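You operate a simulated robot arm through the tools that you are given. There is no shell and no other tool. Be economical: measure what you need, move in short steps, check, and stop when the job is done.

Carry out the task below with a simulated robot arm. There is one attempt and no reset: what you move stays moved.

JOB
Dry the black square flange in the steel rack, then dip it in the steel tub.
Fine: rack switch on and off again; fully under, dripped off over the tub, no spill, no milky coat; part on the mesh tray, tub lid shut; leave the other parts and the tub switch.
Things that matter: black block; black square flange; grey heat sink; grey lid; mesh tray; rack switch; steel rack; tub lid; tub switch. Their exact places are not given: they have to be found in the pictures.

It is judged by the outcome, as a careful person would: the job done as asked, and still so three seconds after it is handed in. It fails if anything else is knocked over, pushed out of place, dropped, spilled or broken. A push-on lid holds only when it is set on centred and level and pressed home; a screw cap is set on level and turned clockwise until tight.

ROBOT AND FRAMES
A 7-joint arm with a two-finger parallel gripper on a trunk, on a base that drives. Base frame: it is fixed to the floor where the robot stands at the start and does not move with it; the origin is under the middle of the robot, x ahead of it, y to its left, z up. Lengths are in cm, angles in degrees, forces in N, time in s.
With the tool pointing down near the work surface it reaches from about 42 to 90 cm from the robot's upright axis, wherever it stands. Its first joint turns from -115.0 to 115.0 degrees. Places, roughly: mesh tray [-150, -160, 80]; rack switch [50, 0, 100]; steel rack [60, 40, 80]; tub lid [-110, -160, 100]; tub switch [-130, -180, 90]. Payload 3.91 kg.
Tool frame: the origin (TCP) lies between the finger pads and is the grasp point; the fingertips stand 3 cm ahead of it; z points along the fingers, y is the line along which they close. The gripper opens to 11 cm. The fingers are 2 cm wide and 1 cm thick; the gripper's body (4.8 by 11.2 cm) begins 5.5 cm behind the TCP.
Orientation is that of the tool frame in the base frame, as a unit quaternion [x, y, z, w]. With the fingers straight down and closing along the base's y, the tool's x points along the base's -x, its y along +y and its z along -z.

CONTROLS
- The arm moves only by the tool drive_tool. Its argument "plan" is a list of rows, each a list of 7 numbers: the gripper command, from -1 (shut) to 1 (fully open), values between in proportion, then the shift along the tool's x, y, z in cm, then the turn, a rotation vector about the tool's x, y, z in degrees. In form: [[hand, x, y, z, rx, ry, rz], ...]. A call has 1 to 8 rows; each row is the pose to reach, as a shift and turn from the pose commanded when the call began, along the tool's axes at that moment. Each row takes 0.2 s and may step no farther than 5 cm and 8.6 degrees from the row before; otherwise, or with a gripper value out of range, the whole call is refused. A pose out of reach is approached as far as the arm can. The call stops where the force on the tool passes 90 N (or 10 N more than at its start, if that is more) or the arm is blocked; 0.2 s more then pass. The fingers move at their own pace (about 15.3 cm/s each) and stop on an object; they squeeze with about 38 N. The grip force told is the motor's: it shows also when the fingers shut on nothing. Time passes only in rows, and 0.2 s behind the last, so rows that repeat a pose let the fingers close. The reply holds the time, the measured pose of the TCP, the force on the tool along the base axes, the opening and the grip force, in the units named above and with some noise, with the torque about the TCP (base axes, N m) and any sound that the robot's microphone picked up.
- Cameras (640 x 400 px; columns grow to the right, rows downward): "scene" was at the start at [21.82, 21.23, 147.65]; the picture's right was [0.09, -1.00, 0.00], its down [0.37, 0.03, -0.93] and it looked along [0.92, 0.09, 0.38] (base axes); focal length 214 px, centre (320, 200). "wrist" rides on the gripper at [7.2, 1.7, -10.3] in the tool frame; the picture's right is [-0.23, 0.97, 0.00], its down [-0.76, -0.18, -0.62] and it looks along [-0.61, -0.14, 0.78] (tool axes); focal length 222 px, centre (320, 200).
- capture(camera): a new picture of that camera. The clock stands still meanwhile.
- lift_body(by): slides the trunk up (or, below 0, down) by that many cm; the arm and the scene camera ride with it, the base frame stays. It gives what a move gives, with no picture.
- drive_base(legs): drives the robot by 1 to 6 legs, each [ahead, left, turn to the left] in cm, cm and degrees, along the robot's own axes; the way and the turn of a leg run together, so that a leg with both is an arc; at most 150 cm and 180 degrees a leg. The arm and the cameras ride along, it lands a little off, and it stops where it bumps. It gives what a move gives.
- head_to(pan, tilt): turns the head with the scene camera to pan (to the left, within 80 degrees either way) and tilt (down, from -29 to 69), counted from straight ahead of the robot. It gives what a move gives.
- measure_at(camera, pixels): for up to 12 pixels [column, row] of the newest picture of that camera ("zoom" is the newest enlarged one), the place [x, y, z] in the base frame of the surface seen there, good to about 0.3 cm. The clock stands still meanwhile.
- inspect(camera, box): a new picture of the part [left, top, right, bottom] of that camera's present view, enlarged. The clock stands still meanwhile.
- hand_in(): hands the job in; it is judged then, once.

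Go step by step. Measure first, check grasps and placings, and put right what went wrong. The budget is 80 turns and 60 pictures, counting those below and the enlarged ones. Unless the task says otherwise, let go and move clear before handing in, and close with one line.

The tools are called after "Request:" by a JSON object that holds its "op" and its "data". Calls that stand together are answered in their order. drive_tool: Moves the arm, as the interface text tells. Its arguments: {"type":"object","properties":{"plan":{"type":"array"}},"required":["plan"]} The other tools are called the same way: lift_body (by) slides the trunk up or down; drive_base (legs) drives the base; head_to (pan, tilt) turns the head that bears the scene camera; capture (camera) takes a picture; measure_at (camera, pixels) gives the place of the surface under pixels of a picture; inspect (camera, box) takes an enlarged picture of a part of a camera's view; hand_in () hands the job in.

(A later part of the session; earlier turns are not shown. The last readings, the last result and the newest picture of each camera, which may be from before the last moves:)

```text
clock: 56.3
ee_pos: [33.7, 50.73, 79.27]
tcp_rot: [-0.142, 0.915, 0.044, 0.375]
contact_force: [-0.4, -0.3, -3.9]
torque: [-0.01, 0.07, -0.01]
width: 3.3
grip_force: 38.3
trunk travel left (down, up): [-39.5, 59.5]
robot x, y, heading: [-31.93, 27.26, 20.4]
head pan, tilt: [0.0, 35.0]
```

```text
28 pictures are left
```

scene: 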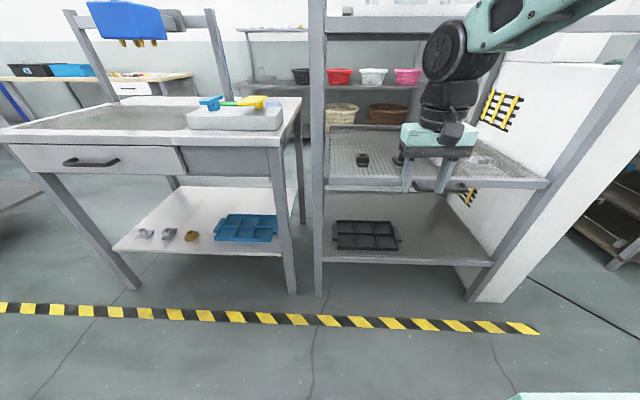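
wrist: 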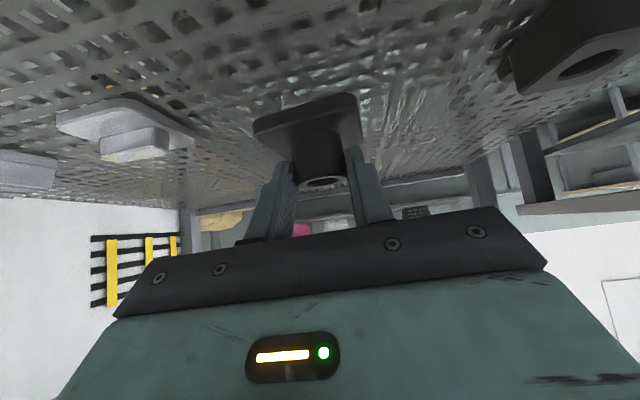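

The flange is held (3.3 cm, 4 N). I'll raise a little, back out of the rack, and turn toward the tub area.

Request:
{"op": "drive_tool", "data": {"plan": [[-1, -1, 0, -1, 0, 0, 0], [-1, -2, 0, -3, 0, 0, 0], [-1, -2, 0, -5, 0, 0, 0]]}}

Request:
{"op": "drive_base", "data": {"legs": [[-38, 0, 0], [0, 0, -130]]}}

Request:
{"op": "head_to", "data": {"pan": 0, "tilt": 25}}

Request:
{"op": "capture", "data": {"camera": "scene"}}

```text
clock: 57.1
ee_pos: [31.78, 50.31, 84.18]
tcp_rot: [-0.142, 0.915, 0.043, 0.374]
contact_force: [0.2, 0.2, -3.3]
torque: [-0.02, 0.03, 0.01]
width: 3.31
grip_force: 37.9
trunk travel left (down, up): [-39.5, 59.5]
robot x, y, heading: [-31.83, 27.74, 20.3]
head pan, tilt: [0.0, 35.0]
```

```text
clock: 64.9
ee_pos: [-92.0, -49.14, 84.19]
tcp_rot: [0.774, 0.509, -0.323, 0.195]
contact_force: [-0.2, -0.2, -2.9]
torque: [0.07, 0.02, -0.02]
width: 3.3
grip_force: 38.1
trunk travel left (down, up): [-39.5, 59.5]
robot x, y, heading: [-67.75, 13.81, -110.6]
head pan, tilt: [0.0, 35.0]
```

```text
clock: 65.6
ee_pos: [-92.03, -49.19, 84.28]
tcp_rot: [0.774, 0.509, -0.323, 0.195]
contact_force: [-0.3, 0.1, -3.4]
torque: [0.05, -0.02, -0.02]
width: 3.28
grip_force: 38.3
trunk travel left (down, up): [-39.5, 59.5]
robot x, y, heading: [-67.55, 14.12, -110.7]
head pan, tilt: [0.0, 25.0]
```

```text
27 pictures are left
```

scene: 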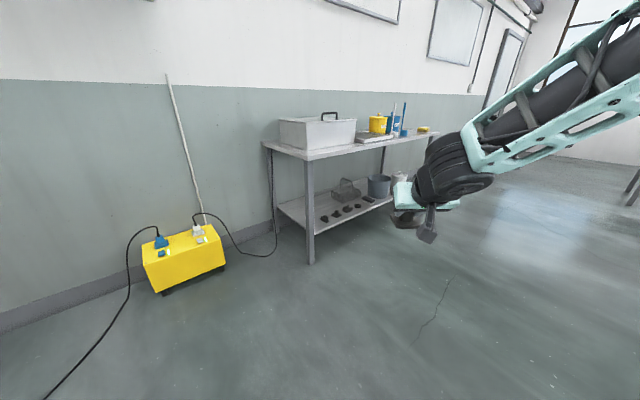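

The tub with a handled lid is at (316,130), the mesh tray near (375,137). Enlarge and measure.

Request:
{"op": "inspect", "data": {"camera": "scene", "box": [260, 90, 440, 202]}}

Request:
{"op": "measure_at", "data": {"camera": "scene", "pixels": [[281, 121], [304, 123], [356, 119], [338, 114], [330, 114], [306, 157], [355, 147], [375, 137], [360, 139], [390, 137], [308, 160], [425, 134]]}}

```text
3.56 times, centred on (350, 146) of scene
```

zoom: 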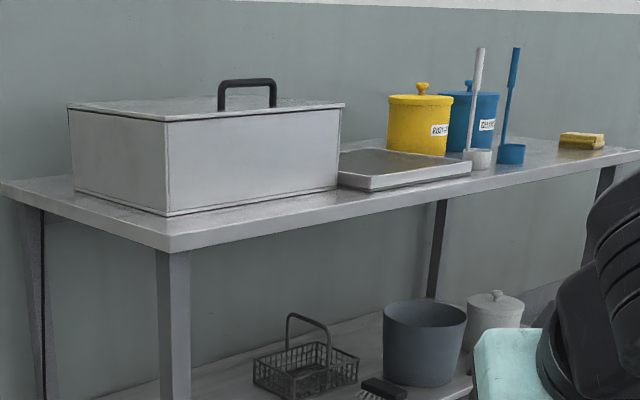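

```text
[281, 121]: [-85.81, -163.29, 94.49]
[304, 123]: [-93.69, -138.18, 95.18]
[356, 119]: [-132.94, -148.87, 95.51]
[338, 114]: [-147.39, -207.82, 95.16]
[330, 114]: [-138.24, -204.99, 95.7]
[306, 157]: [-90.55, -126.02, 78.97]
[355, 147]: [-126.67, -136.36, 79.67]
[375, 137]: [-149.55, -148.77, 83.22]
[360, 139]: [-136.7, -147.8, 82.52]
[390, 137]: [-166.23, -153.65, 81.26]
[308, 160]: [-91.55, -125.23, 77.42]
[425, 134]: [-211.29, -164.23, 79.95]
```

Tub: lid z≈95, corners (-94,-138), (-133,-149), (-86,-163); centre ≈(-109,-156); tray right of it at (-150,-155). I'll raise the trunk, turn to face the table squarely, and drive up.

Request:
{"op": "lift_body", "data": {"by": 33}}

Request:
{"op": "drive_base", "data": {"legs": [[0, 0, 38], [70, -91, 0]]}}

Request:
{"op": "head_to", "data": {"pan": 0, "tilt": 45}}

Request:
{"op": "capture", "data": {"camera": "scene"}}

```text
clock: 68.9
ee_pos: [-92.07, -49.23, 117.33]
tcp_rot: [0.774, 0.508, -0.323, 0.194]
contact_force: [0.0, 0.1, -2.7]
torque: [0.08, -0.02, 0.02]
width: 3.31
grip_force: 38.0
trunk travel left (down, up): [-72.5, 26.5]
robot x, y, heading: [-67.82, 14.34, -110.7]
head pan, tilt: [0.0, 25.0]
```

```text
clock: 76.5
ee_pos: [-112.87, -145.71, 117.36]
tcp_rot: [0.56, 0.738, -0.24, 0.292]
contact_force: [-0.2, 0.4, -3.5]
torque: [0.08, 0.03, 0.0]
width: 3.31
grip_force: 38.2
trunk travel left (down, up): [-72.5, 26.5]
robot x, y, heading: [-133.62, -80.75, -71.8]
head pan, tilt: [0.0, 25.0]
```

```text
clock: 77.4
ee_pos: [-112.89, -145.74, 117.2]
tcp_rot: [0.56, 0.738, -0.24, 0.291]
contact_force: [-0.6, 0.4, -3.6]
torque: [0.04, -0.02, 0.0]
width: 3.29
grip_force: 38.2
trunk travel left (down, up): [-72.5, 26.5]
robot x, y, heading: [-133.97, -81.76, -71.8]
head pan, tilt: [0.0, 45.0]
```

```text
25 pictures are left
```

scene: 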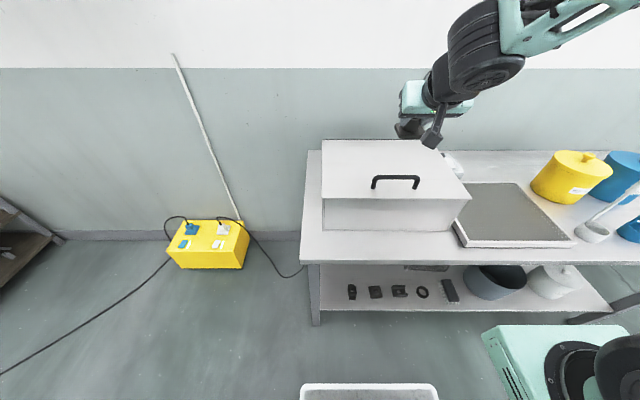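

The handle is toward the front at (395,182), so the lid may be hinged at the back; something sits at (452,162). Enlarge.

Request:
{"op": "inspect", "data": {"camera": "scene", "box": [310, 125, 486, 235]}}

Request:
{"op": "measure_at", "data": {"camera": "scene", "pixels": [[373, 182], [395, 178], [418, 183], [323, 199], [471, 198], [323, 141], [448, 158], [452, 165], [468, 240], [570, 240], [485, 188], [515, 215]]}}

```text
3.64 times, centred on (398, 180) of scene
```

zoom: 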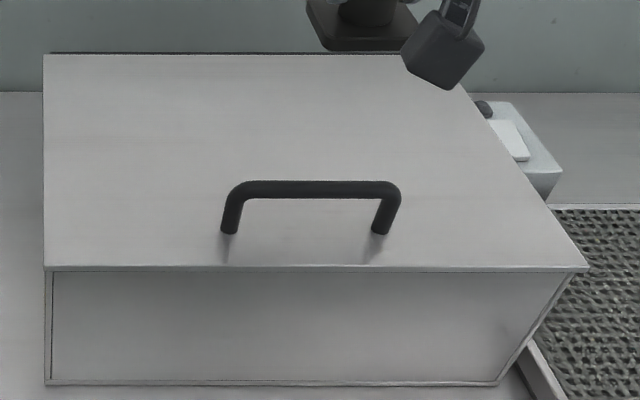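

```text
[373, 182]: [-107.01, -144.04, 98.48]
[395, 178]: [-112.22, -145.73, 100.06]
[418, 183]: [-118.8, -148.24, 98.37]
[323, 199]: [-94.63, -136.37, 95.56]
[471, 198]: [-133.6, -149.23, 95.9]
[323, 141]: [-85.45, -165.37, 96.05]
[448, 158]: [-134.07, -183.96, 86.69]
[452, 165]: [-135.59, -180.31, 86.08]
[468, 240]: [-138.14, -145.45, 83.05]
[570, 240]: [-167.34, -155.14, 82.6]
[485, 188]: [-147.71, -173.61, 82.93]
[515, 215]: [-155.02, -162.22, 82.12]
```

Handle bar at z≈100 centred (-113,-146); the switch box is at the tub's right rear – keep off. First I'll set the flange on the tray's middle to free the hand: shift base right/closer, then move over the tray.

Request:
{"op": "drive_base", "data": {"legs": [[8, -20, 0]]}}

Request:
{"op": "drive_tool", "data": {"plan": [[-1, 1.1, -4.5, -0.9, 0, 0, 0], [-1, 2.2, -9, -1.8, 0, 0, 0], [-1, 3.3, -13.5, -2.7, 0, 0, 0], [-1, 4.4, -18, -3.6, 0, 0, 0], [-1, 5.6, -22.5, -4.6, 0, 0, 0], [-1, 5.6, -22.5, -4.6, 0, 0, 0]]}}

Request:
{"op": "capture", "data": {"camera": "wrist"}}

```text
clock: 79.0
ee_pos: [-129.23, -159.43, 117.28]
tcp_rot: [0.56, 0.737, -0.24, 0.291]
contact_force: [-0.4, 0.4, -4.1]
torque: [0.09, -0.02, -0.01]
width: 3.33
grip_force: 38.3
trunk travel left (down, up): [-72.5, 26.5]
robot x, y, heading: [-150.29, -94.79, -71.7]
head pan, tilt: [0.0, 45.0]
```

```text
clock: 80.4
ee_pos: [-152.99, -158.41, 117.15]
tcp_rot: [0.56, 0.737, -0.24, 0.291]
contact_force: [0.2, 0.1, -3.1]
torque: [0.07, 0.0, -0.04]
width: 3.29
grip_force: 38.0
trunk travel left (down, up): [-72.5, 26.5]
robot x, y, heading: [-150.13, -95.45, -72.0]
head pan, tilt: [0.0, 45.0]
```

```text
23 pictures are left
```

wrist: 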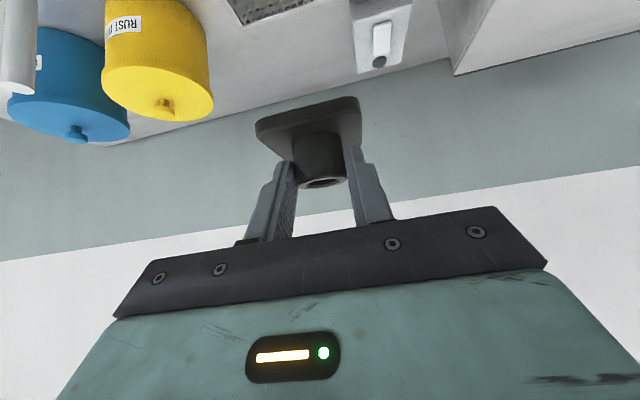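

Positioned over the tray. Lower the trunk 26 cm, then settle gently.

Request:
{"op": "lift_body", "data": {"by": -26}}

Request:
{"op": "drive_tool", "data": {"plan": [[-1, 1.4, 0, 1.43, 0, 0, 0], [-1, 2.1, 0, 2.15, 0, 0, 0], [-1, 2.6, 0, 2.65, 0, 0, 0], [-1, 2.95, 0.1, 3, 0, 0, 0], [-1, 3.2, 0.1, 3.25, 0, 0, 0]]}}

Request:
{"op": "capture", "data": {"camera": "scene"}}

```text
clock: 83.1
ee_pos: [-153.1, -158.4, 91.28]
tcp_rot: [0.561, 0.737, -0.24, 0.291]
contact_force: [-0.9, -0.2, -4.5]
torque: [0.03, 0.0, -0.01]
width: 3.32
grip_force: 38.0
trunk travel left (down, up): [-46.5, 52.5]
robot x, y, heading: [-149.97, -95.09, -71.7]
head pan, tilt: [0.0, 45.0]
```

```text
clock: 84.3
ee_pos: [-152.97, -158.94, 87.06]
tcp_rot: [0.56, 0.736, -0.241, 0.293]
contact_force: [-2.2, 5.4, 24.5]
torque: [-0.18, -0.87, 0.07]
width: 3.35
grip_force: 37.4
out of reach, approached as far as the arm can: row 5
trunk travel left (down, up): [-46.5, 52.5]
robot x, y, heading: [-149.94, -94.81, -71.8]
head pan, tilt: [0.0, 45.0]
```

```text
22 pictures are left
```

scene: 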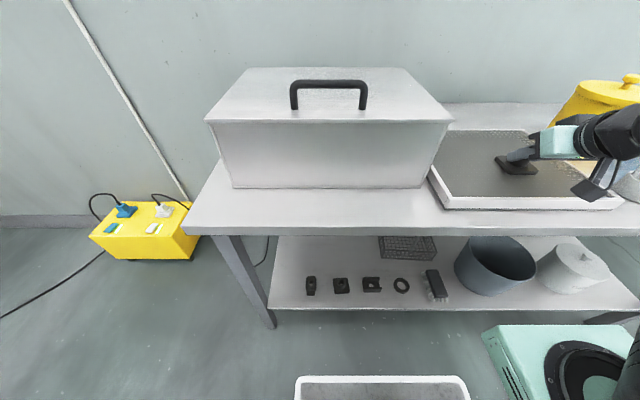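

The flange rests on the tray (≈25 N contact). Open, back off along the fingers, and raise.

Request:
{"op": "drive_tool", "data": {"plan": [[-0.2, 0, 0, 0, 0, 0, 0], [0, 0, 0, 0, 0, 0, 0], [0, 0, 0, -2, 0, 0, 0], [0, -0.5, 0, -5, 0, 0, 0], [0, -2, 0, -9, 0, 0, 0], [0, -5, 0, -12, 0, 0, 0], [0, -8, 0, -14, 0, 0, 0], [0, -11, 0, -16, 0, 0, 0]]}}

Request:
{"op": "lift_body", "data": {"by": 12}}

Request:
{"op": "drive_tool", "data": {"plan": [[0, 0, 0, 0, 0, 7.5, 0], [0, 0, 0, 0, 0, 15, 0], [0, 0, 0, 0, 0, 22.5, 0], [0, 0, 0, 0, 0, 30, 0], [0, 0, 0, 0, 0, 37.5, 0], [0, 0, 0, 0, 0, 45, 0]]}}

Request:
{"op": "inspect", "data": {"camera": "scene", "box": [430, 90, 622, 210]}}

```text
clock: 86.1
ee_pos: [-154.25, -157.84, 101.77]
tcp_rot: [0.558, 0.739, -0.24, 0.293]
contact_force: [-0.3, -0.2, 0.0]
torque: [-0.02, 0.03, -0.03]
width: 5.49
grip_force: 0.0
out of reach, approached as far as the arm can: row 3, 4, 5, 6, 7, 8
trunk travel left (down, up): [-46.5, 52.5]
robot x, y, heading: [-149.94, -95.33, -71.9]
head pan, tilt: [0.0, 45.0]
```

```text
clock: 87.6
ee_pos: [-154.51, -158.01, 113.6]
tcp_rot: [0.56, 0.737, -0.24, 0.291]
contact_force: [0.1, -0.1, 0.5]
torque: [-0.04, 0.01, -0.01]
width: 5.49
grip_force: 0.0
trunk travel left (down, up): [-58.5, 40.5]
robot x, y, heading: [-149.94, -95.11, -71.9]
head pan, tilt: [0.0, 45.0]
```

```text
clock: 89.0
ee_pos: [-154.55, -157.79, 113.71]
tcp_rot: [0.609, 0.793, -0.007, -0.014]
contact_force: [0.3, 1.1, 1.0]
torque: [0.02, -0.02, 0.04]
width: 5.49
grip_force: 0.0
trunk travel left (down, up): [-58.5, 40.5]
robot x, y, heading: [-149.86, -95.4, -72.0]
head pan, tilt: [0.0, 45.0]
```

```text
3.33 times, centred on (526, 150) of scene
```

zoom: 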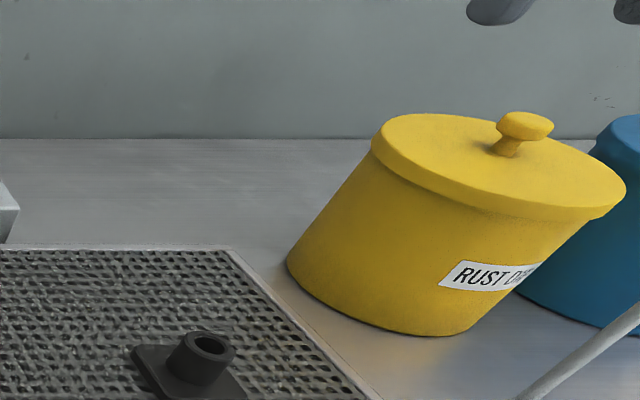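

The flange stands upright on the tray. Plan for the lid: hook the closed fingers horizontally under the handle bar and swing it up about the rear hinge. Reposition base and hand in front of the handle.

Request:
{"op": "measure_at", "data": {"camera": "zoom", "pixels": [[210, 337], [175, 350], [235, 352], [208, 365], [145, 350], [110, 300]]}}

Request:
{"op": "drive_base", "data": {"legs": [[9, 5, 0]]}}

Request:
{"op": "drive_tool", "data": {"plan": [[-1, 2.2, 3.7, 0, 0, 0, 0], [-1, 4.5, 7.5, 0, 0, 0, 0], [-1, 6.8, 11.2, 0, 0, 0, 0], [-1, 9, 15, 0, 0, 0, 0], [-1, 11.3, 18.7, 0, 0, 0, 0], [-1, 13.6, 22.5, 0, 0, 0, 0], [-1, 15.8, 26.2, 0, 0, 0, 0], [-1, 18, 30, 0, 0, 0, -3.2]]}}

Request:
{"op": "inspect", "data": {"camera": "scene", "box": [190, 40, 510, 240]}}

```text
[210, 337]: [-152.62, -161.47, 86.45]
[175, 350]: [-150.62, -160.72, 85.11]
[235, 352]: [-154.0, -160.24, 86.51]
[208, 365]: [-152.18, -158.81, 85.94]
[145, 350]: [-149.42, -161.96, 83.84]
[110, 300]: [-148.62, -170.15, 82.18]
```

```text
clock: 90.2
ee_pos: [-146.88, -164.88, 113.78]
tcp_rot: [0.609, 0.793, -0.006, -0.013]
contact_force: [0.1, -0.4, 0.6]
torque: [0.02, 0.01, 0.0]
width: 5.51
grip_force: 0.0
trunk travel left (down, up): [-58.5, 40.5]
robot x, y, heading: [-142.71, -102.05, -71.9]
head pan, tilt: [0.0, 45.0]
```

```text
clock: 92.0
ee_pos: [-122.48, -139.74, 113.07]
tcp_rot: [0.587, 0.809, -0.008, -0.012]
contact_force: [-0.2, 1.3, -0.6]
torque: [0.0, -0.01, 0.02]
width: 0.0
grip_force: 37.5
trunk travel left (down, up): [-58.5, 40.5]
robot x, y, heading: [-142.33, -101.9, -71.8]
head pan, tilt: [0.0, 45.0]
```

```text
2.00 times, centred on (350, 140) of scene
```

zoom: 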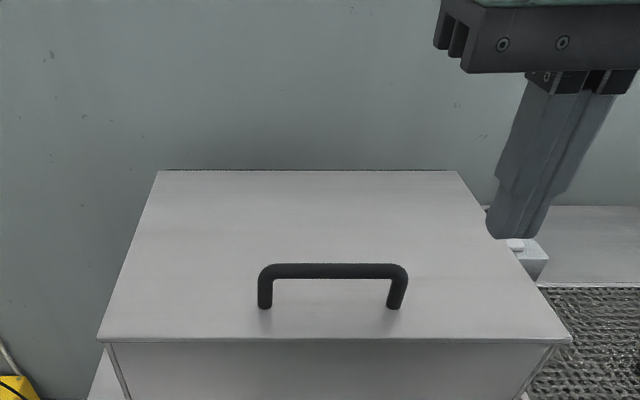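

Request:
{"op": "measure_at", "data": {"camera": "zoom", "pixels": [[333, 266], [333, 272], [333, 276], [264, 300], [396, 300], [265, 305], [150, 336], [520, 336], [200, 173], [420, 173], [333, 320], [333, 300]]}}

```text
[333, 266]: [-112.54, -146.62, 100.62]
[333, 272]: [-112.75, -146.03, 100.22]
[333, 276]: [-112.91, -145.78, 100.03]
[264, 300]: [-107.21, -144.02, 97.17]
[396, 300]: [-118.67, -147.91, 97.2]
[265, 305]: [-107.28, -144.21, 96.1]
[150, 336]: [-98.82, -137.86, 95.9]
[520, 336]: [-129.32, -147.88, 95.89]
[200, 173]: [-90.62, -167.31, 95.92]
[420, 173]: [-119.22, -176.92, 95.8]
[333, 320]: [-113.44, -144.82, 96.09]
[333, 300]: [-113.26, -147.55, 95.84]
```

Bar centre ≈(-112.9,-146.3,100.0), lid top z 95.9: a 3.5 cm gap for the 2 cm fingers. Move in front of it while pitching to horizontal.

Request:
{"op": "drive_tool", "data": {"plan": [[-1, 1, 1.5, 0, 0, -8.4, 0], [-1, 2, 3, 0, 0, -16.8, 0], [-1, 3, 4.5, 0, 0, -25.2, 0], [-1, 3.7, 6, 0, 0, -33.6, 0], [-1, 3.7, 7.1, 0, 0, -42, 0], [-1, 3.7, 7.1, 1, 0, -50.4, 0], [-1, 3.7, 7.1, 2, 0, -58.8, 0], [-1, 3.7, 7.1, 3, 0, -67.2, 0]]}}

Request:
{"op": "drive_tool", "data": {"plan": [[-1, 0, 0, 0, 0, -8, 0], [-1, 0, 0, 0, 0, -16, 0], [-1, 0, 0, 0, 0, -22.8, 0], [-1, 0, 0, 0, 0, -22.8, 0]]}}

```text
clock: 93.8
ee_pos: [-118.56, -140.08, 111.74]
tcp_rot: [0.579, 0.631, -0.329, 0.397]
contact_force: [-0.6, 1.4, 0.3]
torque: [-0.02, 0.01, -0.01]
width: 0.0
grip_force: 37.5
trunk travel left (down, up): [-58.5, 40.5]
robot x, y, heading: [-142.67, -102.2, -71.8]
head pan, tilt: [0.0, 45.0]
stopped in row 8: the arm was blocked; the commanded pose is now the measured one
```

```text
clock: 94.8
ee_pos: [-118.52, -139.6, 111.79]
tcp_rot: [0.495, 0.544, -0.434, 0.52]
contact_force: [0.5, 0.1, 0.6]
torque: [-0.01, 0.0, 0.01]
width: 0.01
grip_force: 37.4
trunk travel left (down, up): [-58.5, 40.5]
robot x, y, heading: [-142.23, -101.9, -71.8]
head pan, tilt: [0.0, 45.0]
```

The arm got too folded and yawed about 10°. I'll back the base 9 cm for room and correct yaw.

Request:
{"op": "drive_base", "data": {"legs": [[-9, 3, 0]]}}

Request:
{"op": "drive_tool", "data": {"plan": [[-1, 0, 1, 0, -5, 0, 0], [-1, 0, 2, 0, -10, 0, 0], [-1, 0, 3, 0, -10, 0, 0]]}}

```text
clock: 95.9
ee_pos: [-118.49, -130.09, 111.69]
tcp_rot: [0.496, 0.544, -0.435, 0.519]
contact_force: [0.4, 0.4, -0.2]
torque: [-0.03, 0.01, 0.03]
width: 0.02
grip_force: 37.7
trunk travel left (down, up): [-58.5, 40.5]
robot x, y, heading: [-142.4, -92.64, -71.9]
head pan, tilt: [0.0, 45.0]
```

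```text
clock: 96.7
ee_pos: [-115.54, -129.89, 111.92]
tcp_rot: [0.449, 0.579, -0.386, 0.56]
contact_force: [0.7, 0.4, 0.0]
torque: [0.01, 0.05, -0.06]
width: 0.0
grip_force: 37.7
trunk travel left (down, up): [-58.5, 40.5]
robot x, y, heading: [-142.78, -92.86, -72.0]
head pan, tilt: [0.0, 45.0]
```

Orientation now close to horizontal at azimuth -72°. Trim roll/pitch, lower with the trunk, and look.

Request:
{"op": "drive_tool", "data": {"plan": [[-1, 0, 0.8, 0, 0, -4, -3.2], [-1, 0, 0.8, 0, 0, -4, -3.2]]}}

Request:
{"op": "lift_body", "data": {"by": -14.2}}

Request:
{"op": "capture", "data": {"camera": "wrist"}}

```text
clock: 97.3
ee_pos: [-114.75, -129.49, 111.93]
tcp_rot: [0.418, 0.571, -0.418, 0.57]
contact_force: [0.1, 0.0, 0.0]
torque: [0.03, 0.0, -0.03]
width: 0.0
grip_force: 37.3
trunk travel left (down, up): [-58.5, 40.5]
robot x, y, heading: [-142.56, -92.64, -71.8]
head pan, tilt: [0.0, 45.0]
```

```text
clock: 99.0
ee_pos: [-114.75, -129.73, 97.76]
tcp_rot: [0.418, 0.572, -0.416, 0.569]
contact_force: [-0.8, 0.1, 0.1]
torque: [0.01, 0.02, 0.03]
width: 0.0
grip_force: 38.2
trunk travel left (down, up): [-44.3, 54.7]
robot x, y, heading: [-142.49, -92.29, -72.2]
head pan, tilt: [0.0, 45.0]
```

```text
19 pictures are left
```

wrist: 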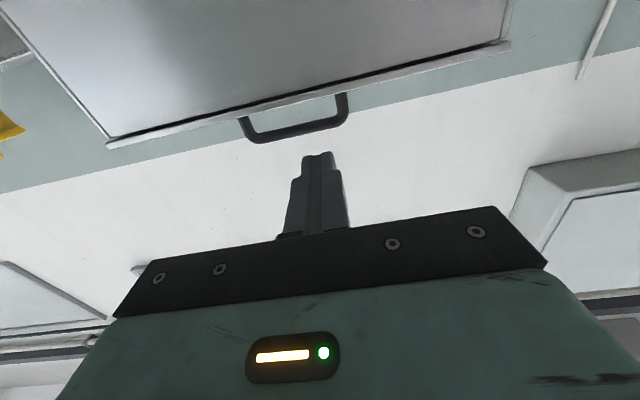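

Heights fit (z 97.7). Shift 3.3 cm to center and slide the fingers under the bar.

Request:
{"op": "drive_tool", "data": {"plan": [[-1, 0, -1.6, 2, 0, 0, 0], [-1, 0, -3.3, 5, 0, 0, 0], [-1, 0, -3.3, 9, 0, 0, 0], [-1, 0, -3.3, 12, 0, 0, 0], [-1, 0, -3.3, 14, 0, 0, 0], [-1, 0, -3.3, 15.5, 0, 0, 0]]}}

Request:
{"op": "inspect", "data": {"camera": "scene", "box": [190, 40, 510, 240]}}

```text
clock: 100.4
ee_pos: [-113.32, -145.27, 97.56]
tcp_rot: [0.419, 0.571, -0.418, 0.569]
contact_force: [-0.2, -0.1, 0.4]
torque: [-0.02, -0.05, -0.02]
width: 0.0
grip_force: 37.7
out of reach, approached as far as the arm can: row 1, 2
trunk travel left (down, up): [-44.3, 54.7]
robot x, y, heading: [-142.69, -92.59, -71.8]
head pan, tilt: [0.0, 45.0]
```

```text
2.00 times, centred on (350, 140) of scene
```

zoom: 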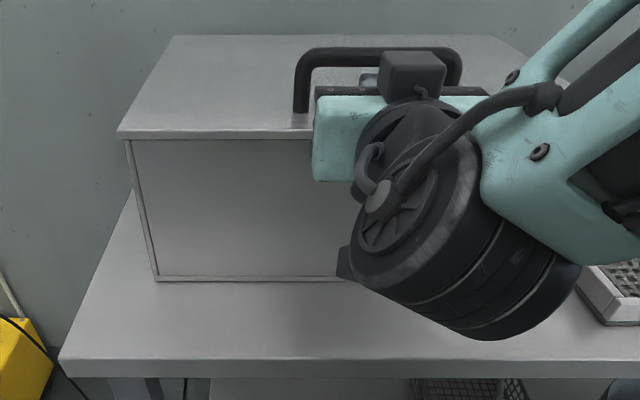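

The fingers are under the bar. Swing up 16° about the rear hinge and check how the lid behaves.

Request:
{"op": "drive_tool", "data": {"plan": [[-1, -1.9, 0, 0.25, 0, 4, 0], [-1, -3.79, 0, 0.56, 0, 8, 0], [-1, -5.65, 0, 1.0, 0, 12, 0], [-1, -7.47, 0, 1.64, 0, 16, 0]]}}

Request:
{"op": "inspect", "data": {"camera": "scene", "box": [190, 40, 510, 240]}}

```text
clock: 101.4
ee_pos: [-112.64, -146.82, 105.14]
tcp_rot: [0.472, 0.646, -0.355, 0.484]
contact_force: [-1.5, 2.0, -6.2]
torque: [0.06, 0.01, -0.09]
width: 0.0
grip_force: 37.3
trunk travel left (down, up): [-44.3, 54.7]
robot x, y, heading: [-142.11, -92.7, -71.7]
head pan, tilt: [0.0, 45.0]
```

```text
2.00 times, centred on (350, 140) of scene
```

zoom: 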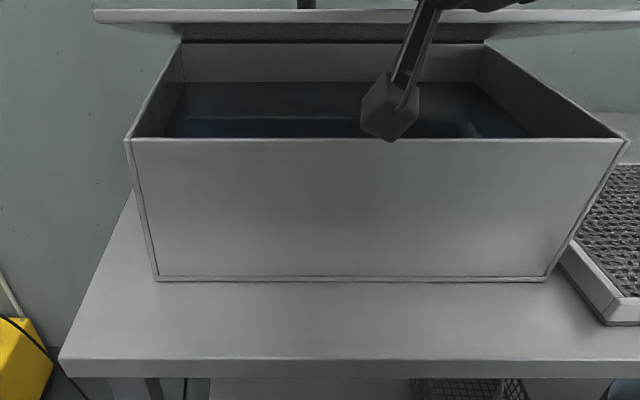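

The lid is hinged at the back and light; dark liquid is visible. Continue the swing (same arc in tool axes) to ≈48°.

Request:
{"op": "drive_tool", "data": {"plan": [[-1, -3.79, 0, 0.56, 0, 8, 0], [-1, -7.47, 0, 1.64, 0, 16, 0], [-1, -10.96, 0, 3.22, 0, 24, 0], [-1, -14.2, 0, 5.28, 0, 32, 0]]}}

```text
clock: 102.4
ee_pos: [-110.04, -155.52, 117.13]
tcp_rot: [0.552, 0.754, -0.21, 0.286]
contact_force: [0.9, 0.5, -1.3]
torque: [-0.06, 0.0, 0.03]
width: 0.0
grip_force: 37.5
trunk travel left (down, up): [-44.3, 54.7]
robot x, y, heading: [-142.21, -92.54, -72.0]
head pan, tilt: [0.0, 45.0]
```

Request:
{"op": "drive_tool", "data": {"plan": [[-1, -3.79, 0, 0.56, 0, 8, 0], [-1, -7.47, 0, 1.64, 0, 16, 0], [-1, -10.96, 0, 3.22, 0, 24, 0], [-1, -14.2, 0, 5.28, 0, 32, 0]]}}

Request:
{"op": "capture", "data": {"camera": "scene"}}

```text
clock: 103.4
ee_pos: [-111.09, -159.93, 118.65]
tcp_rot: [0.58, 0.794, -0.087, 0.16]
contact_force: [14.8, -0.7, 16.4]
torque: [-3.17, -1.14, 0.21]
width: 0.01
grip_force: 37.8
out of reach, approached as far as the arm can: row 2, 3, 4
trunk travel left (down, up): [-44.3, 54.7]
robot x, y, heading: [-142.3, -92.64, -71.6]
head pan, tilt: [0.0, 45.0]
stopped in row 4: the force on the tool passed its limit (the readings are from after the stop); the commanded pose is now the measured one
```

```text
16 pictures are left
```

scene: 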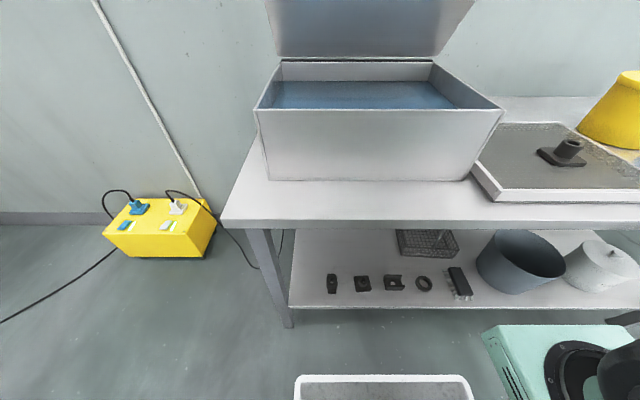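

Lid is at ~57° and the arm is at its reach limit. I'll follow the arc with trunk and base: up 2.5, forward 6.

Request:
{"op": "lift_body", "data": {"by": 2.5}}

Request:
{"op": "drive_base", "data": {"legs": [[5, 0, 0]]}}

```text
clock: 104.1
ee_pos: [-111.45, -160.16, 120.81]
tcp_rot: [0.582, 0.794, -0.086, 0.152]
contact_force: [-1.0, 0.0, -0.1]
torque: [-0.03, -0.01, 0.0]
width: 0.02
grip_force: 37.6
trunk travel left (down, up): [-46.8, 52.2]
robot x, y, heading: [-142.5, -92.87, -71.9]
head pan, tilt: [0.0, 45.0]
```

```text
clock: 105.0
ee_pos: [-109.6, -164.98, 120.92]
tcp_rot: [0.582, 0.794, -0.086, 0.153]
contact_force: [0.2, 0.2, 1.0]
torque: [-0.05, 0.0, 0.01]
width: 0.0
grip_force: 38.4
trunk travel left (down, up): [-46.8, 52.2]
robot x, y, heading: [-140.71, -97.14, -71.5]
head pan, tilt: [0.0, 45.0]
```

Request:
{"op": "lift_body", "data": {"by": 1.5}}

Request:
{"op": "drive_base", "data": {"legs": [[5, 2, 0]]}}

Request:
{"op": "capture", "data": {"camera": "scene"}}

```text
clock: 105.7
ee_pos: [-109.61, -164.83, 122.46]
tcp_rot: [0.581, 0.795, -0.086, 0.154]
contact_force: [-0.1, 2.3, 1.1]
torque: [-0.04, 0.03, -0.01]
width: 0.0
grip_force: 37.7
trunk travel left (down, up): [-48.3, 50.7]
robot x, y, heading: [-140.79, -97.42, -71.6]
head pan, tilt: [0.0, 45.0]
```

```text
clock: 106.6
ee_pos: [-106.38, -169.02, 122.68]
tcp_rot: [0.583, 0.793, -0.088, 0.156]
contact_force: [-10.4, 1.2, 16.5]
torque: [0.39, 0.74, 0.22]
width: 0.0
grip_force: 38.1
trunk travel left (down, up): [-48.3, 50.7]
robot x, y, heading: [-137.24, -101.26, -72.0]
head pan, tilt: [0.0, 45.0]
```

```text
15 pictures are left
```

scene: 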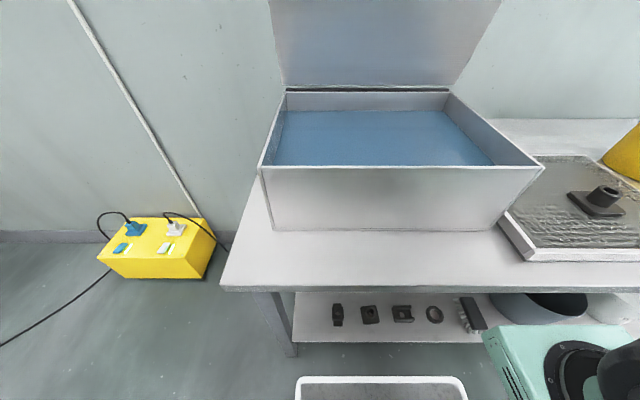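

Request:
{"op": "measure_at", "data": {"camera": "scene", "pixels": [[380, 10], [370, 75], [365, 90], [380, 140], [290, 155], [480, 155], [300, 108], [400, 168], [290, 97], [445, 97], [603, 190], [605, 210]]}}

```text
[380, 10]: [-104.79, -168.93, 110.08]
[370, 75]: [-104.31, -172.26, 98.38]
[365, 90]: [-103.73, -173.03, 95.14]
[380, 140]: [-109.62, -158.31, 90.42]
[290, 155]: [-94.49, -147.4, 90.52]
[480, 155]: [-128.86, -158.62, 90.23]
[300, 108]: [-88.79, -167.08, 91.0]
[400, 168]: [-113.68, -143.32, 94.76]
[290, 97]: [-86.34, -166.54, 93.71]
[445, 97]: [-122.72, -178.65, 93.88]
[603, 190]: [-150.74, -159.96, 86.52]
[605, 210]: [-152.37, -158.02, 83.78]
```

Lid at ~74°, liquid at z≈90.4, rim 94.8. Checking how far the robot's base reaches forward before going closer.

Request:
{"op": "measure_at", "data": {"camera": "scene", "pixels": [[490, 336], [600, 327], [300, 380], [380, 378], [465, 380], [460, 290], [500, 345]]}}

```text
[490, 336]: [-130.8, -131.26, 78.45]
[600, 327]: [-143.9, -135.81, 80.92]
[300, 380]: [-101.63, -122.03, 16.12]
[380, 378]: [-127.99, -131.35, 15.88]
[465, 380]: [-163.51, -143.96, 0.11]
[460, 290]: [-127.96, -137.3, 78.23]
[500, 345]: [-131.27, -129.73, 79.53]
```

Only ~6 cm to the table edge. I'll go 3 cm closer and push the last bit with the arm, pitching along with the lid.

Request:
{"op": "drive_base", "data": {"legs": [[3, 1, 0]]}}

Request:
{"op": "drive_tool", "data": {"plan": [[-1, -0.8, 0, 0.5, 0, 4, 0], [-1, -1.8, 0, 0.9, 0, 8, 0], [-1, -3, 0, 1.3, 0, 12, 0], [-1, -4.2, 0, 1.7, 0, 16, 0]]}}

Request:
{"op": "inspect", "data": {"camera": "scene", "box": [220, 0, 540, 200]}}

```text
clock: 107.4
ee_pos: [-105.06, -171.47, 123.21]
tcp_rot: [0.584, 0.79, -0.091, 0.161]
contact_force: [-32.5, -3.2, 51.2]
torque: [1.05, 1.8, 0.37]
width: 0.01
grip_force: 37.3
trunk travel left (down, up): [-48.3, 50.7]
robot x, y, heading: [-135.08, -103.99, -71.8]
head pan, tilt: [0.0, 45.0]
```

```text
clock: 108.2
ee_pos: [-104.75, -171.75, 123.13]
tcp_rot: [0.586, 0.799, -0.055, 0.122]
contact_force: [11.1, 9.0, 35.5]
torque: [0.05, 2.64, -0.87]
width: 0.03
grip_force: 38.2
out of reach, approached as far as the arm can: row 2, 3
trunk travel left (down, up): [-48.3, 50.7]
robot x, y, heading: [-135.36, -103.88, -71.6]
head pan, tilt: [0.0, 45.0]
stopped in row 3: the force on the tool passed its limit (the readings are from after the stop); the commanded pose is now the measured one
```

```text
2.00 times, centred on (380, 100) of scene
```

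zoom: 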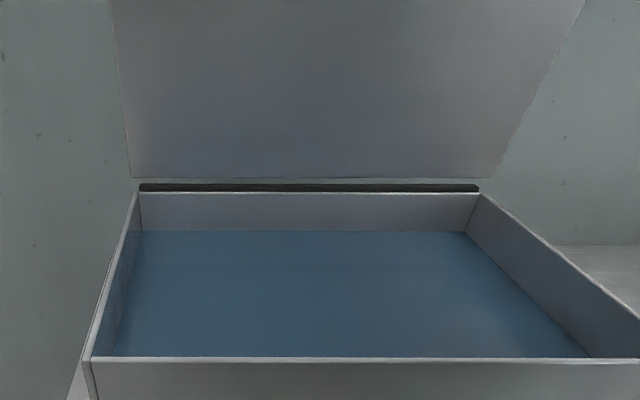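

Request:
{"op": "lift_body", "data": {"by": 1.5}}

Request:
{"op": "measure_at", "data": {"camera": "zoom", "pixels": [[300, 20], [300, 90], [300, 170], [500, 100], [300, 187]]}}

```text
clock: 108.8
ee_pos: [-104.8, -172.24, 124.02]
tcp_rot: [0.588, 0.799, -0.054, 0.117]
contact_force: [0.8, 0.5, -0.1]
torque: [0.0, 0.02, -0.01]
width: 0.0
grip_force: 37.5
trunk travel left (down, up): [-49.8, 49.2]
robot x, y, heading: [-135.16, -103.49, -71.6]
head pan, tilt: [0.0, 45.0]
```

```text
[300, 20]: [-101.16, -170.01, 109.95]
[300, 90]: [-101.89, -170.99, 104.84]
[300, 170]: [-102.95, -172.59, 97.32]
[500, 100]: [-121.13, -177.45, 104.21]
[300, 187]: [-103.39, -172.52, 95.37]
```

Lid ≈81°, no load now. I'll trade trunk height for reach: raise the trunk in small steps while the arm comes down and forward.

Request:
{"op": "lift_body", "data": {"by": 2}}

Request:
{"op": "drive_tool", "data": {"plan": [[-1, -0.6, 0, 1.2, 0, 0, 0], [-1, -1.4, 0, 2.4, 0, 0, 0]]}}

Request:
{"op": "lift_body", "data": {"by": 2}}

Request:
{"op": "drive_tool", "data": {"plan": [[-1, -0.6, 0, 1.2, 0, 0, 0], [-1, -1.4, 0, 2.4, 0, 0, 0]]}}

Request:
{"op": "lift_body", "data": {"by": 2}}

Request:
{"op": "drive_tool", "data": {"plan": [[-1, -0.6, 0, 1.2, 0, 0, 0], [-1, -1.4, 0, 2.4, 0, 0, 0]]}}

```text
clock: 109.5
ee_pos: [-104.7, -172.14, 126.15]
tcp_rot: [0.587, 0.799, -0.054, 0.118]
contact_force: [-0.4, 0.6, -0.8]
torque: [-0.06, 0.03, -0.01]
width: 0.0
grip_force: 38.1
trunk travel left (down, up): [-51.8, 47.2]
robot x, y, heading: [-135.16, -103.75, -71.6]
head pan, tilt: [0.0, 45.0]
```

```text
clock: 110.1
ee_pos: [-104.18, -173.95, 124.18]
tcp_rot: [0.586, 0.8, -0.054, 0.117]
contact_force: [0.5, 0.2, 0.0]
torque: [-0.04, -0.01, 0.01]
width: 0.0
grip_force: 37.7
trunk travel left (down, up): [-51.8, 47.2]
robot x, y, heading: [-135.82, -103.92, -72.0]
head pan, tilt: [0.0, 45.0]
```

```text
clock: 110.8
ee_pos: [-104.16, -173.94, 126.08]
tcp_rot: [0.587, 0.799, -0.054, 0.118]
contact_force: [-0.1, 0.7, -0.3]
torque: [-0.04, 0.0, 0.02]
width: 0.0
grip_force: 37.7
trunk travel left (down, up): [-53.8, 45.2]
robot x, y, heading: [-135.43, -103.75, -71.8]
head pan, tilt: [0.0, 45.0]
```

```text
clock: 111.3
ee_pos: [-103.63, -175.41, 124.68]
tcp_rot: [0.586, 0.799, -0.054, 0.121]
contact_force: [-4.4, 9.6, 36.6]
torque: [2.67, 1.9, 0.4]
width: 0.02
grip_force: 37.7
trunk travel left (down, up): [-53.8, 45.2]
robot x, y, heading: [-135.22, -103.95, -72.1]
head pan, tilt: [0.0, 45.0]
```

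```text
clock: 112.0
ee_pos: [-103.31, -175.91, 125.26]
tcp_rot: [0.586, 0.801, -0.05, 0.107]
contact_force: [-10.0, 14.7, -59.9]
torque: [2.86, 0.88, 0.69]
width: 0.01
grip_force: 37.3
trunk travel left (down, up): [-55.8, 43.2]
robot x, y, heading: [-135.44, -104.06, -71.9]
head pan, tilt: [0.0, 45.0]
```

```text
clock: 112.6
ee_pos: [-103.15, -176.0, 125.36]
tcp_rot: [0.585, 0.801, -0.052, 0.116]
contact_force: [-7.6, 43.9, 71.4]
torque: [12.73, 10.24, 0.73]
width: 0.03
grip_force: 37.4
out of reach, approached as far as the arm can: row 2
trunk travel left (down, up): [-55.8, 43.2]
robot x, y, heading: [-134.83, -103.56, -71.8]
head pan, tilt: [0.0, 45.0]
```

Force is building up (71 N). Check the lid angle.

Request:
{"op": "capture", "data": {"camera": "scene"}}

Request:
{"op": "measure_at", "data": {"camera": "scene", "pixels": [[370, 5], [370, 40], [365, 80], [300, 10], [440, 10], [370, 91], [520, 60], [250, 40]]}}

```text
13 pictures are left
```

scene: 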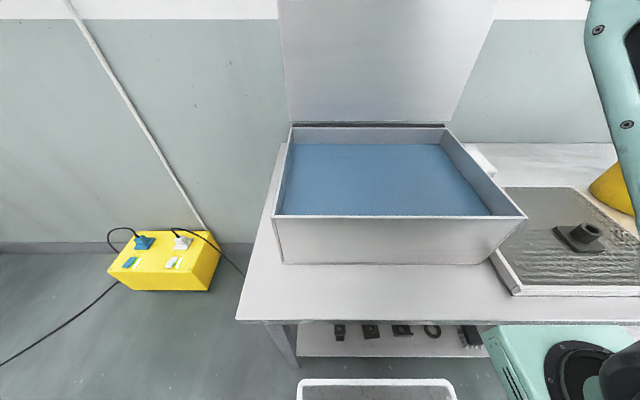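

```text
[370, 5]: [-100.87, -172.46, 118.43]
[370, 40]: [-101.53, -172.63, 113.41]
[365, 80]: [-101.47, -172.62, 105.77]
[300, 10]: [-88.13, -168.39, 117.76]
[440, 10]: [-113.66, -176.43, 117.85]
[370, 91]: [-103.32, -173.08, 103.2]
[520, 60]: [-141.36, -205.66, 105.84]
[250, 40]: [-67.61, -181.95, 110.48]
```

The lid is upright (~90°). Unload upward and push a little further past vertical.

Request:
{"op": "lift_body", "data": {"by": 1.5}}

Request:
{"op": "drive_tool", "data": {"plan": [[-1, -1, 0, 0, 0, 0, 0], [-1, -2, 0, 0.2, 0, 0, 0], [-1, -3, 0, 0.4, 0, 0, 0]]}}

Request:
{"op": "measure_at", "data": {"camera": "scene", "pixels": [[370, 5]]}}

```text
clock: 113.2
ee_pos: [-103.03, -176.71, 125.23]
tcp_rot: [0.586, 0.802, -0.045, 0.106]
contact_force: [-18.0, 39.4, 9.6]
torque: [13.88, 1.02, 3.28]
width: 0.0
grip_force: 37.7
trunk travel left (down, up): [-57.3, 41.7]
robot x, y, heading: [-135.28, -104.48, -71.7]
head pan, tilt: [0.0, 45.0]
```

```text
clock: 114.0
ee_pos: [-103.02, -176.92, 125.08]
tcp_rot: [0.584, 0.804, -0.045, 0.105]
contact_force: [5.3, 62.3, 28.6]
torque: [15.2, 10.24, 1.53]
width: 0.0
grip_force: 37.8
out of reach, approached as far as the arm can: row 1, 2, 3
trunk travel left (down, up): [-57.3, 41.7]
robot x, y, heading: [-135.32, -103.78, -72.0]
head pan, tilt: [0.0, 45.0]
```

```text
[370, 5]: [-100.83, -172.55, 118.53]
```

The lid appears to be at its stop. Relax and withdraw the fingers upward gently, then see whether it stays.

Request:
{"op": "drive_tool", "data": {"plan": [[-1, 0.8, 0, 0, 0, 0, 0], [-1, 1, 0, -0.5, 0, 0, 0]]}}

Request:
{"op": "lift_body", "data": {"by": 9}}

Request:
{"op": "capture", "data": {"camera": "scene"}}

Request:
{"op": "measure_at", "data": {"camera": "scene", "pixels": [[370, 30], [370, 60], [370, 90], [370, 110], [380, 10]]}}

```text
clock: 114.7
ee_pos: [-103.11, -176.3, 125.29]
tcp_rot: [0.584, 0.803, -0.048, 0.112]
contact_force: [15.8, 40.8, 26.0]
torque: [10.19, 6.34, 1.57]
width: 0.0
grip_force: 37.3
trunk travel left (down, up): [-57.3, 41.7]
robot x, y, heading: [-135.42, -104.42, -72.0]
head pan, tilt: [0.0, 45.0]
```

```text
clock: 115.2
ee_pos: [-102.97, -176.9, 125.29]
tcp_rot: [0.585, 0.805, -0.039, 0.092]
contact_force: [0.3, 4.8, -7.7]
torque: [0.9, 0.42, 0.12]
width: 0.0
grip_force: 37.9
trunk travel left (down, up): [-59.2, 39.8]
robot x, y, heading: [-135.32, -103.71, -71.7]
head pan, tilt: [0.0, 45.0]
stopped: the force on the tool passed its limit (the readings are from after the stop); the commanded pose is now the measured one
```

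```text
12 pictures are left
```

scene: 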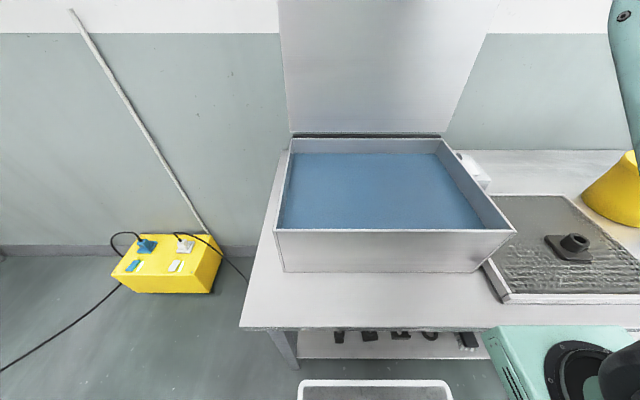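

```text
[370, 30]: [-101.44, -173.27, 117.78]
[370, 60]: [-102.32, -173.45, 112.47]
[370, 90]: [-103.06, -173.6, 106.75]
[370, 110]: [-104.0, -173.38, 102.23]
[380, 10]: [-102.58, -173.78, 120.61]
```

Lid ≈92°, past vertical, and the load is now small. Continue raising.

Request:
{"op": "lift_body", "data": {"by": 3}}

Request:
{"op": "lift_body", "data": {"by": 6}}

```text
clock: 115.9
ee_pos: [-103.02, -177.09, 128.45]
tcp_rot: [0.586, 0.804, -0.042, 0.096]
contact_force: [0.4, -0.5, -0.4]
torque: [0.03, -0.01, -0.03]
width: 0.0
grip_force: 37.5
trunk travel left (down, up): [-62.2, 36.8]
robot x, y, heading: [-135.18, -104.29, -72.0]
head pan, tilt: [0.0, 45.0]
```

```text
clock: 116.9
ee_pos: [-103.0, -176.99, 134.36]
tcp_rot: [0.585, 0.805, -0.04, 0.096]
contact_force: [0.1, -0.3, 0.0]
torque: [-0.01, 0.0, -0.02]
width: 0.0
grip_force: 37.8
trunk travel left (down, up): [-68.2, 30.8]
robot x, y, heading: [-135.42, -103.97, -71.8]
head pan, tilt: [0.0, 45.0]
```

The fingers are out and the lid stays open. Bring the hand back over the tub, pitch to vertical, and then go right toward the tray.

Request:
{"op": "drive_tool", "data": {"plan": [[-1, 3.9, 0, -0.8, 0, 0, 0], [-1, 8.6, 0, -1.7, 0, 0, 0], [-1, 13, 0, -2.6, 0, 4, 0], [-1, 17, 0, -3.4, 0, 8, 0], [-1, 20, 0, -4, 0, 11.3, 0]]}}

Request:
{"op": "drive_tool", "data": {"plan": [[0, 0, -4.8, 0, 0, 0, 0], [0, 0, -9.6, 0, 0, 0, 0], [0, 0, -14.4, 0, 0, 0, 0], [0, 0, -19.2, 0, 0, 0, 0], [0, 0, -24, 0, 0, 0, 0], [0, 0, -28.8, 0, 0, 0, 0], [0, 0, -33.6, 0, 0, 0, 0], [0, 0, -38, 0, 0, 0, 0]]}}

Request:
{"op": "capture", "data": {"camera": "scene"}}

```text
clock: 118.1
ee_pos: [-109.31, -157.62, 134.23]
tcp_rot: [0.586, 0.81, 0.018, 0.015]
contact_force: [-0.2, 0.8, -0.6]
torque: [0.01, 0.03, 0.03]
width: 0.03
grip_force: 38.2
trunk travel left (down, up): [-68.2, 30.8]
robot x, y, heading: [-135.51, -104.49, -71.7]
head pan, tilt: [0.0, 45.0]
```

```text
clock: 119.9
ee_pos: [-145.55, -169.14, 132.41]
tcp_rot: [0.585, 0.81, 0.017, 0.016]
contact_force: [0.8, 1.1, 0.1]
torque: [-0.01, 0.02, -0.01]
width: 5.51
grip_force: 0.0
trunk travel left (down, up): [-68.2, 30.8]
robot x, y, heading: [-135.48, -104.12, -71.8]
head pan, tilt: [0.0, 45.0]
```

```text
11 pictures are left
```

scene: 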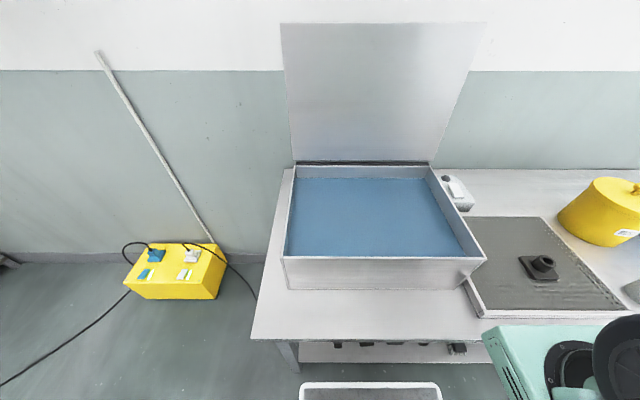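

Lid stays open. Move over the flange, level the tool, and lower with the trunk.

Request:
{"op": "drive_tool", "data": {"plan": [[0, 3.6, -1.2, 0, 2.7, 0, 0], [0, 7.2, -2.4, 0, 2.7, 0, 0], [0, 10.6, -3.7, 0, 2.7, 0, 0], [0, 10.6, -3.7, 0, 2.7, 0, 0]]}}

Request:
{"op": "lift_body", "data": {"by": -34}}

Request:
{"op": "capture", "data": {"camera": "wrist"}}

```text
clock: 120.9
ee_pos: [-152.25, -160.47, 132.22]
tcp_rot: [0.587, 0.81, -0.002, 0.002]
contact_force: [-0.8, -0.8, 0.1]
torque: [0.02, -0.01, 0.01]
width: 5.54
grip_force: 0.0
trunk travel left (down, up): [-68.2, 30.8]
robot x, y, heading: [-135.47, -104.25, -72.2]
head pan, tilt: [0.0, 45.0]
```

```text
clock: 124.3
ee_pos: [-152.32, -160.56, 98.22]
tcp_rot: [0.587, 0.81, -0.001, 0.002]
contact_force: [-0.4, 0.1, -0.3]
torque: [-0.02, -0.02, -0.02]
width: 5.49
grip_force: 0.1
trunk travel left (down, up): [-34.2, 64.8]
robot x, y, heading: [-135.45, -104.29, -71.8]
head pan, tilt: [0.0, 45.0]
```

```text
10 pictures are left
```

wrist: 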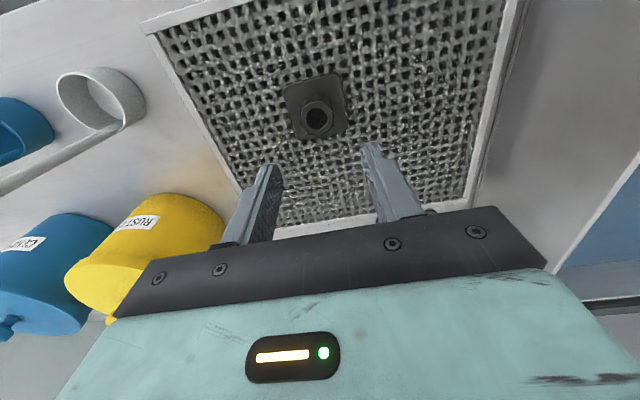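

Request:
{"op": "measure_at", "data": {"camera": "wrist", "pixels": [[303, 118], [332, 116], [317, 103], [317, 130], [290, 90], [340, 80], [300, 135], [347, 128]]}}

```text
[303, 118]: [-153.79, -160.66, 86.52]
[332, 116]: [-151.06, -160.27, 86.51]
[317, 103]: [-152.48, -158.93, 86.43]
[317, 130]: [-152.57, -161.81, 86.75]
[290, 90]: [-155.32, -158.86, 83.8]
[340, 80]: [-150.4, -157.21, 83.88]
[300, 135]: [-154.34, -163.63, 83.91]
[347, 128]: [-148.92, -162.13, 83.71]
```

Boss centre (-152.5,-160.4) is right under the TCP; plate top 83.8. Descend 10.8 cm and grip.

Request:
{"op": "drive_tool", "data": {"plan": [[0, 0, -0.2, 4, 0, 0, 0], [0, 0, -0.2, 7.5, 0, 0, 0], [0, 0, -0.2, 9.5, 0, 0, 0], [0, 0, -0.2, 10.8, 0, 0, 0], [-1, 0, -0.2, 10.8, 0, 0, 0], [-1, 0, -0.2, 10.8, 0, 0, 0], [-1, 0, -0.2, 10.8, 0, 0, 0]]}}

Request:
{"op": "lift_body", "data": {"by": 25}}

Request:
{"op": "capture", "data": {"camera": "wrist"}}

```text
clock: 125.9
ee_pos: [-152.53, -160.52, 87.4]
tcp_rot: [0.586, 0.81, -0.001, 0.001]
contact_force: [-1.1, -0.8, 0.2]
torque: [0.04, 0.06, 0.0]
width: 3.29
grip_force: 38.1
trunk travel left (down, up): [-34.2, 64.8]
robot x, y, heading: [-135.53, -104.14, -71.8]
head pan, tilt: [0.0, 45.0]
```

```text
clock: 128.4
ee_pos: [-152.57, -160.48, 112.29]
tcp_rot: [0.586, 0.81, -0.001, 0.003]
contact_force: [0.0, -0.1, -3.3]
torque: [-0.04, 0.01, 0.01]
width: 3.3
grip_force: 37.9
trunk travel left (down, up): [-59.2, 39.8]
robot x, y, heading: [-135.46, -103.94, -71.9]
head pan, tilt: [0.0, 45.0]
```

```text
9 pictures are left
```

wrist: 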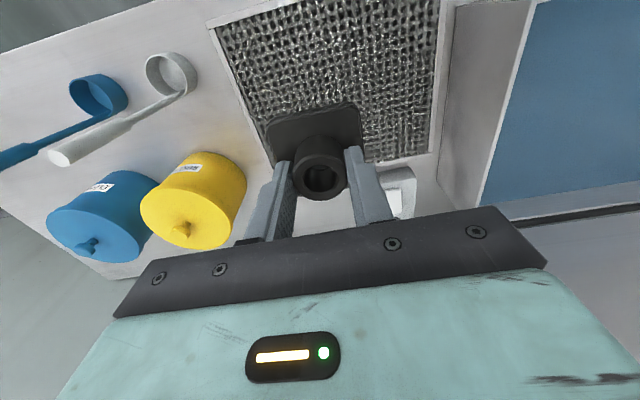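

Held firmly. Carry over the tub's centre.

Request:
{"op": "drive_tool", "data": {"plan": [[-1, -1.1, 4.6, 0, 0, 0, 0], [-1, -2.2, 9.2, 0, 0, 0, 0], [-1, -3.3, 13.8, 0, 0, 0, 0], [-1, -4.4, 18.4, 0, 0, 0, 0], [-1, -5.5, 23, 0, 0, 0, 0], [-1, -6.6, 27.6, 0, 0, 0, 0], [-1, -7.7, 32.2, 0, 0, 0, 0], [-1, -8.8, 36.8, 0, 0, 0, 0]]}}

Request:
{"op": "drive_tool", "data": {"plan": [[-1, -0.8, 3, 0, 0, 0, 0], [-1, -1.5, 5.8, 0, 0, 0, 0], [-1, -1.5, 5.8, 0, 0, 0, 0]]}}

Request:
{"op": "lift_body", "data": {"by": -12}}

Request:
{"op": "capture", "data": {"camera": "scene"}}

```text
clock: 130.2
ee_pos: [-114.91, -157.29, 112.31]
tcp_rot: [0.587, 0.809, -0.001, 0.002]
contact_force: [0.0, -0.6, -3.3]
torque: [0.02, -0.03, -0.04]
width: 3.3
grip_force: 38.1
trunk travel left (down, up): [-59.2, 39.8]
robot x, y, heading: [-135.33, -104.02, -71.8]
head pan, tilt: [0.0, 45.0]
```

```text
clock: 131.1
ee_pos: [-109.0, -156.91, 112.44]
tcp_rot: [0.586, 0.81, -0.001, 0.003]
contact_force: [-0.1, -0.5, -2.3]
torque: [-0.03, 0.0, 0.0]
width: 3.29
grip_force: 37.9
trunk travel left (down, up): [-59.2, 39.8]
robot x, y, heading: [-135.45, -104.06, -71.6]
head pan, tilt: [0.0, 45.0]
```

```text
clock: 132.6
ee_pos: [-108.95, -156.89, 100.4]
tcp_rot: [0.586, 0.811, -0.001, 0.002]
contact_force: [-0.2, 0.1, -3.3]
torque: [0.0, 0.0, 0.0]
width: 3.28
grip_force: 37.6
trunk travel left (down, up): [-47.2, 51.8]
robot x, y, heading: [-135.71, -104.06, -71.9]
head pan, tilt: [0.0, 45.0]
```

```text
8 pictures are left
```

scene: 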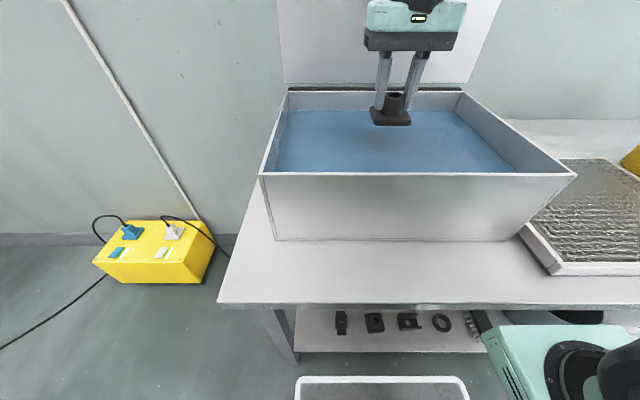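

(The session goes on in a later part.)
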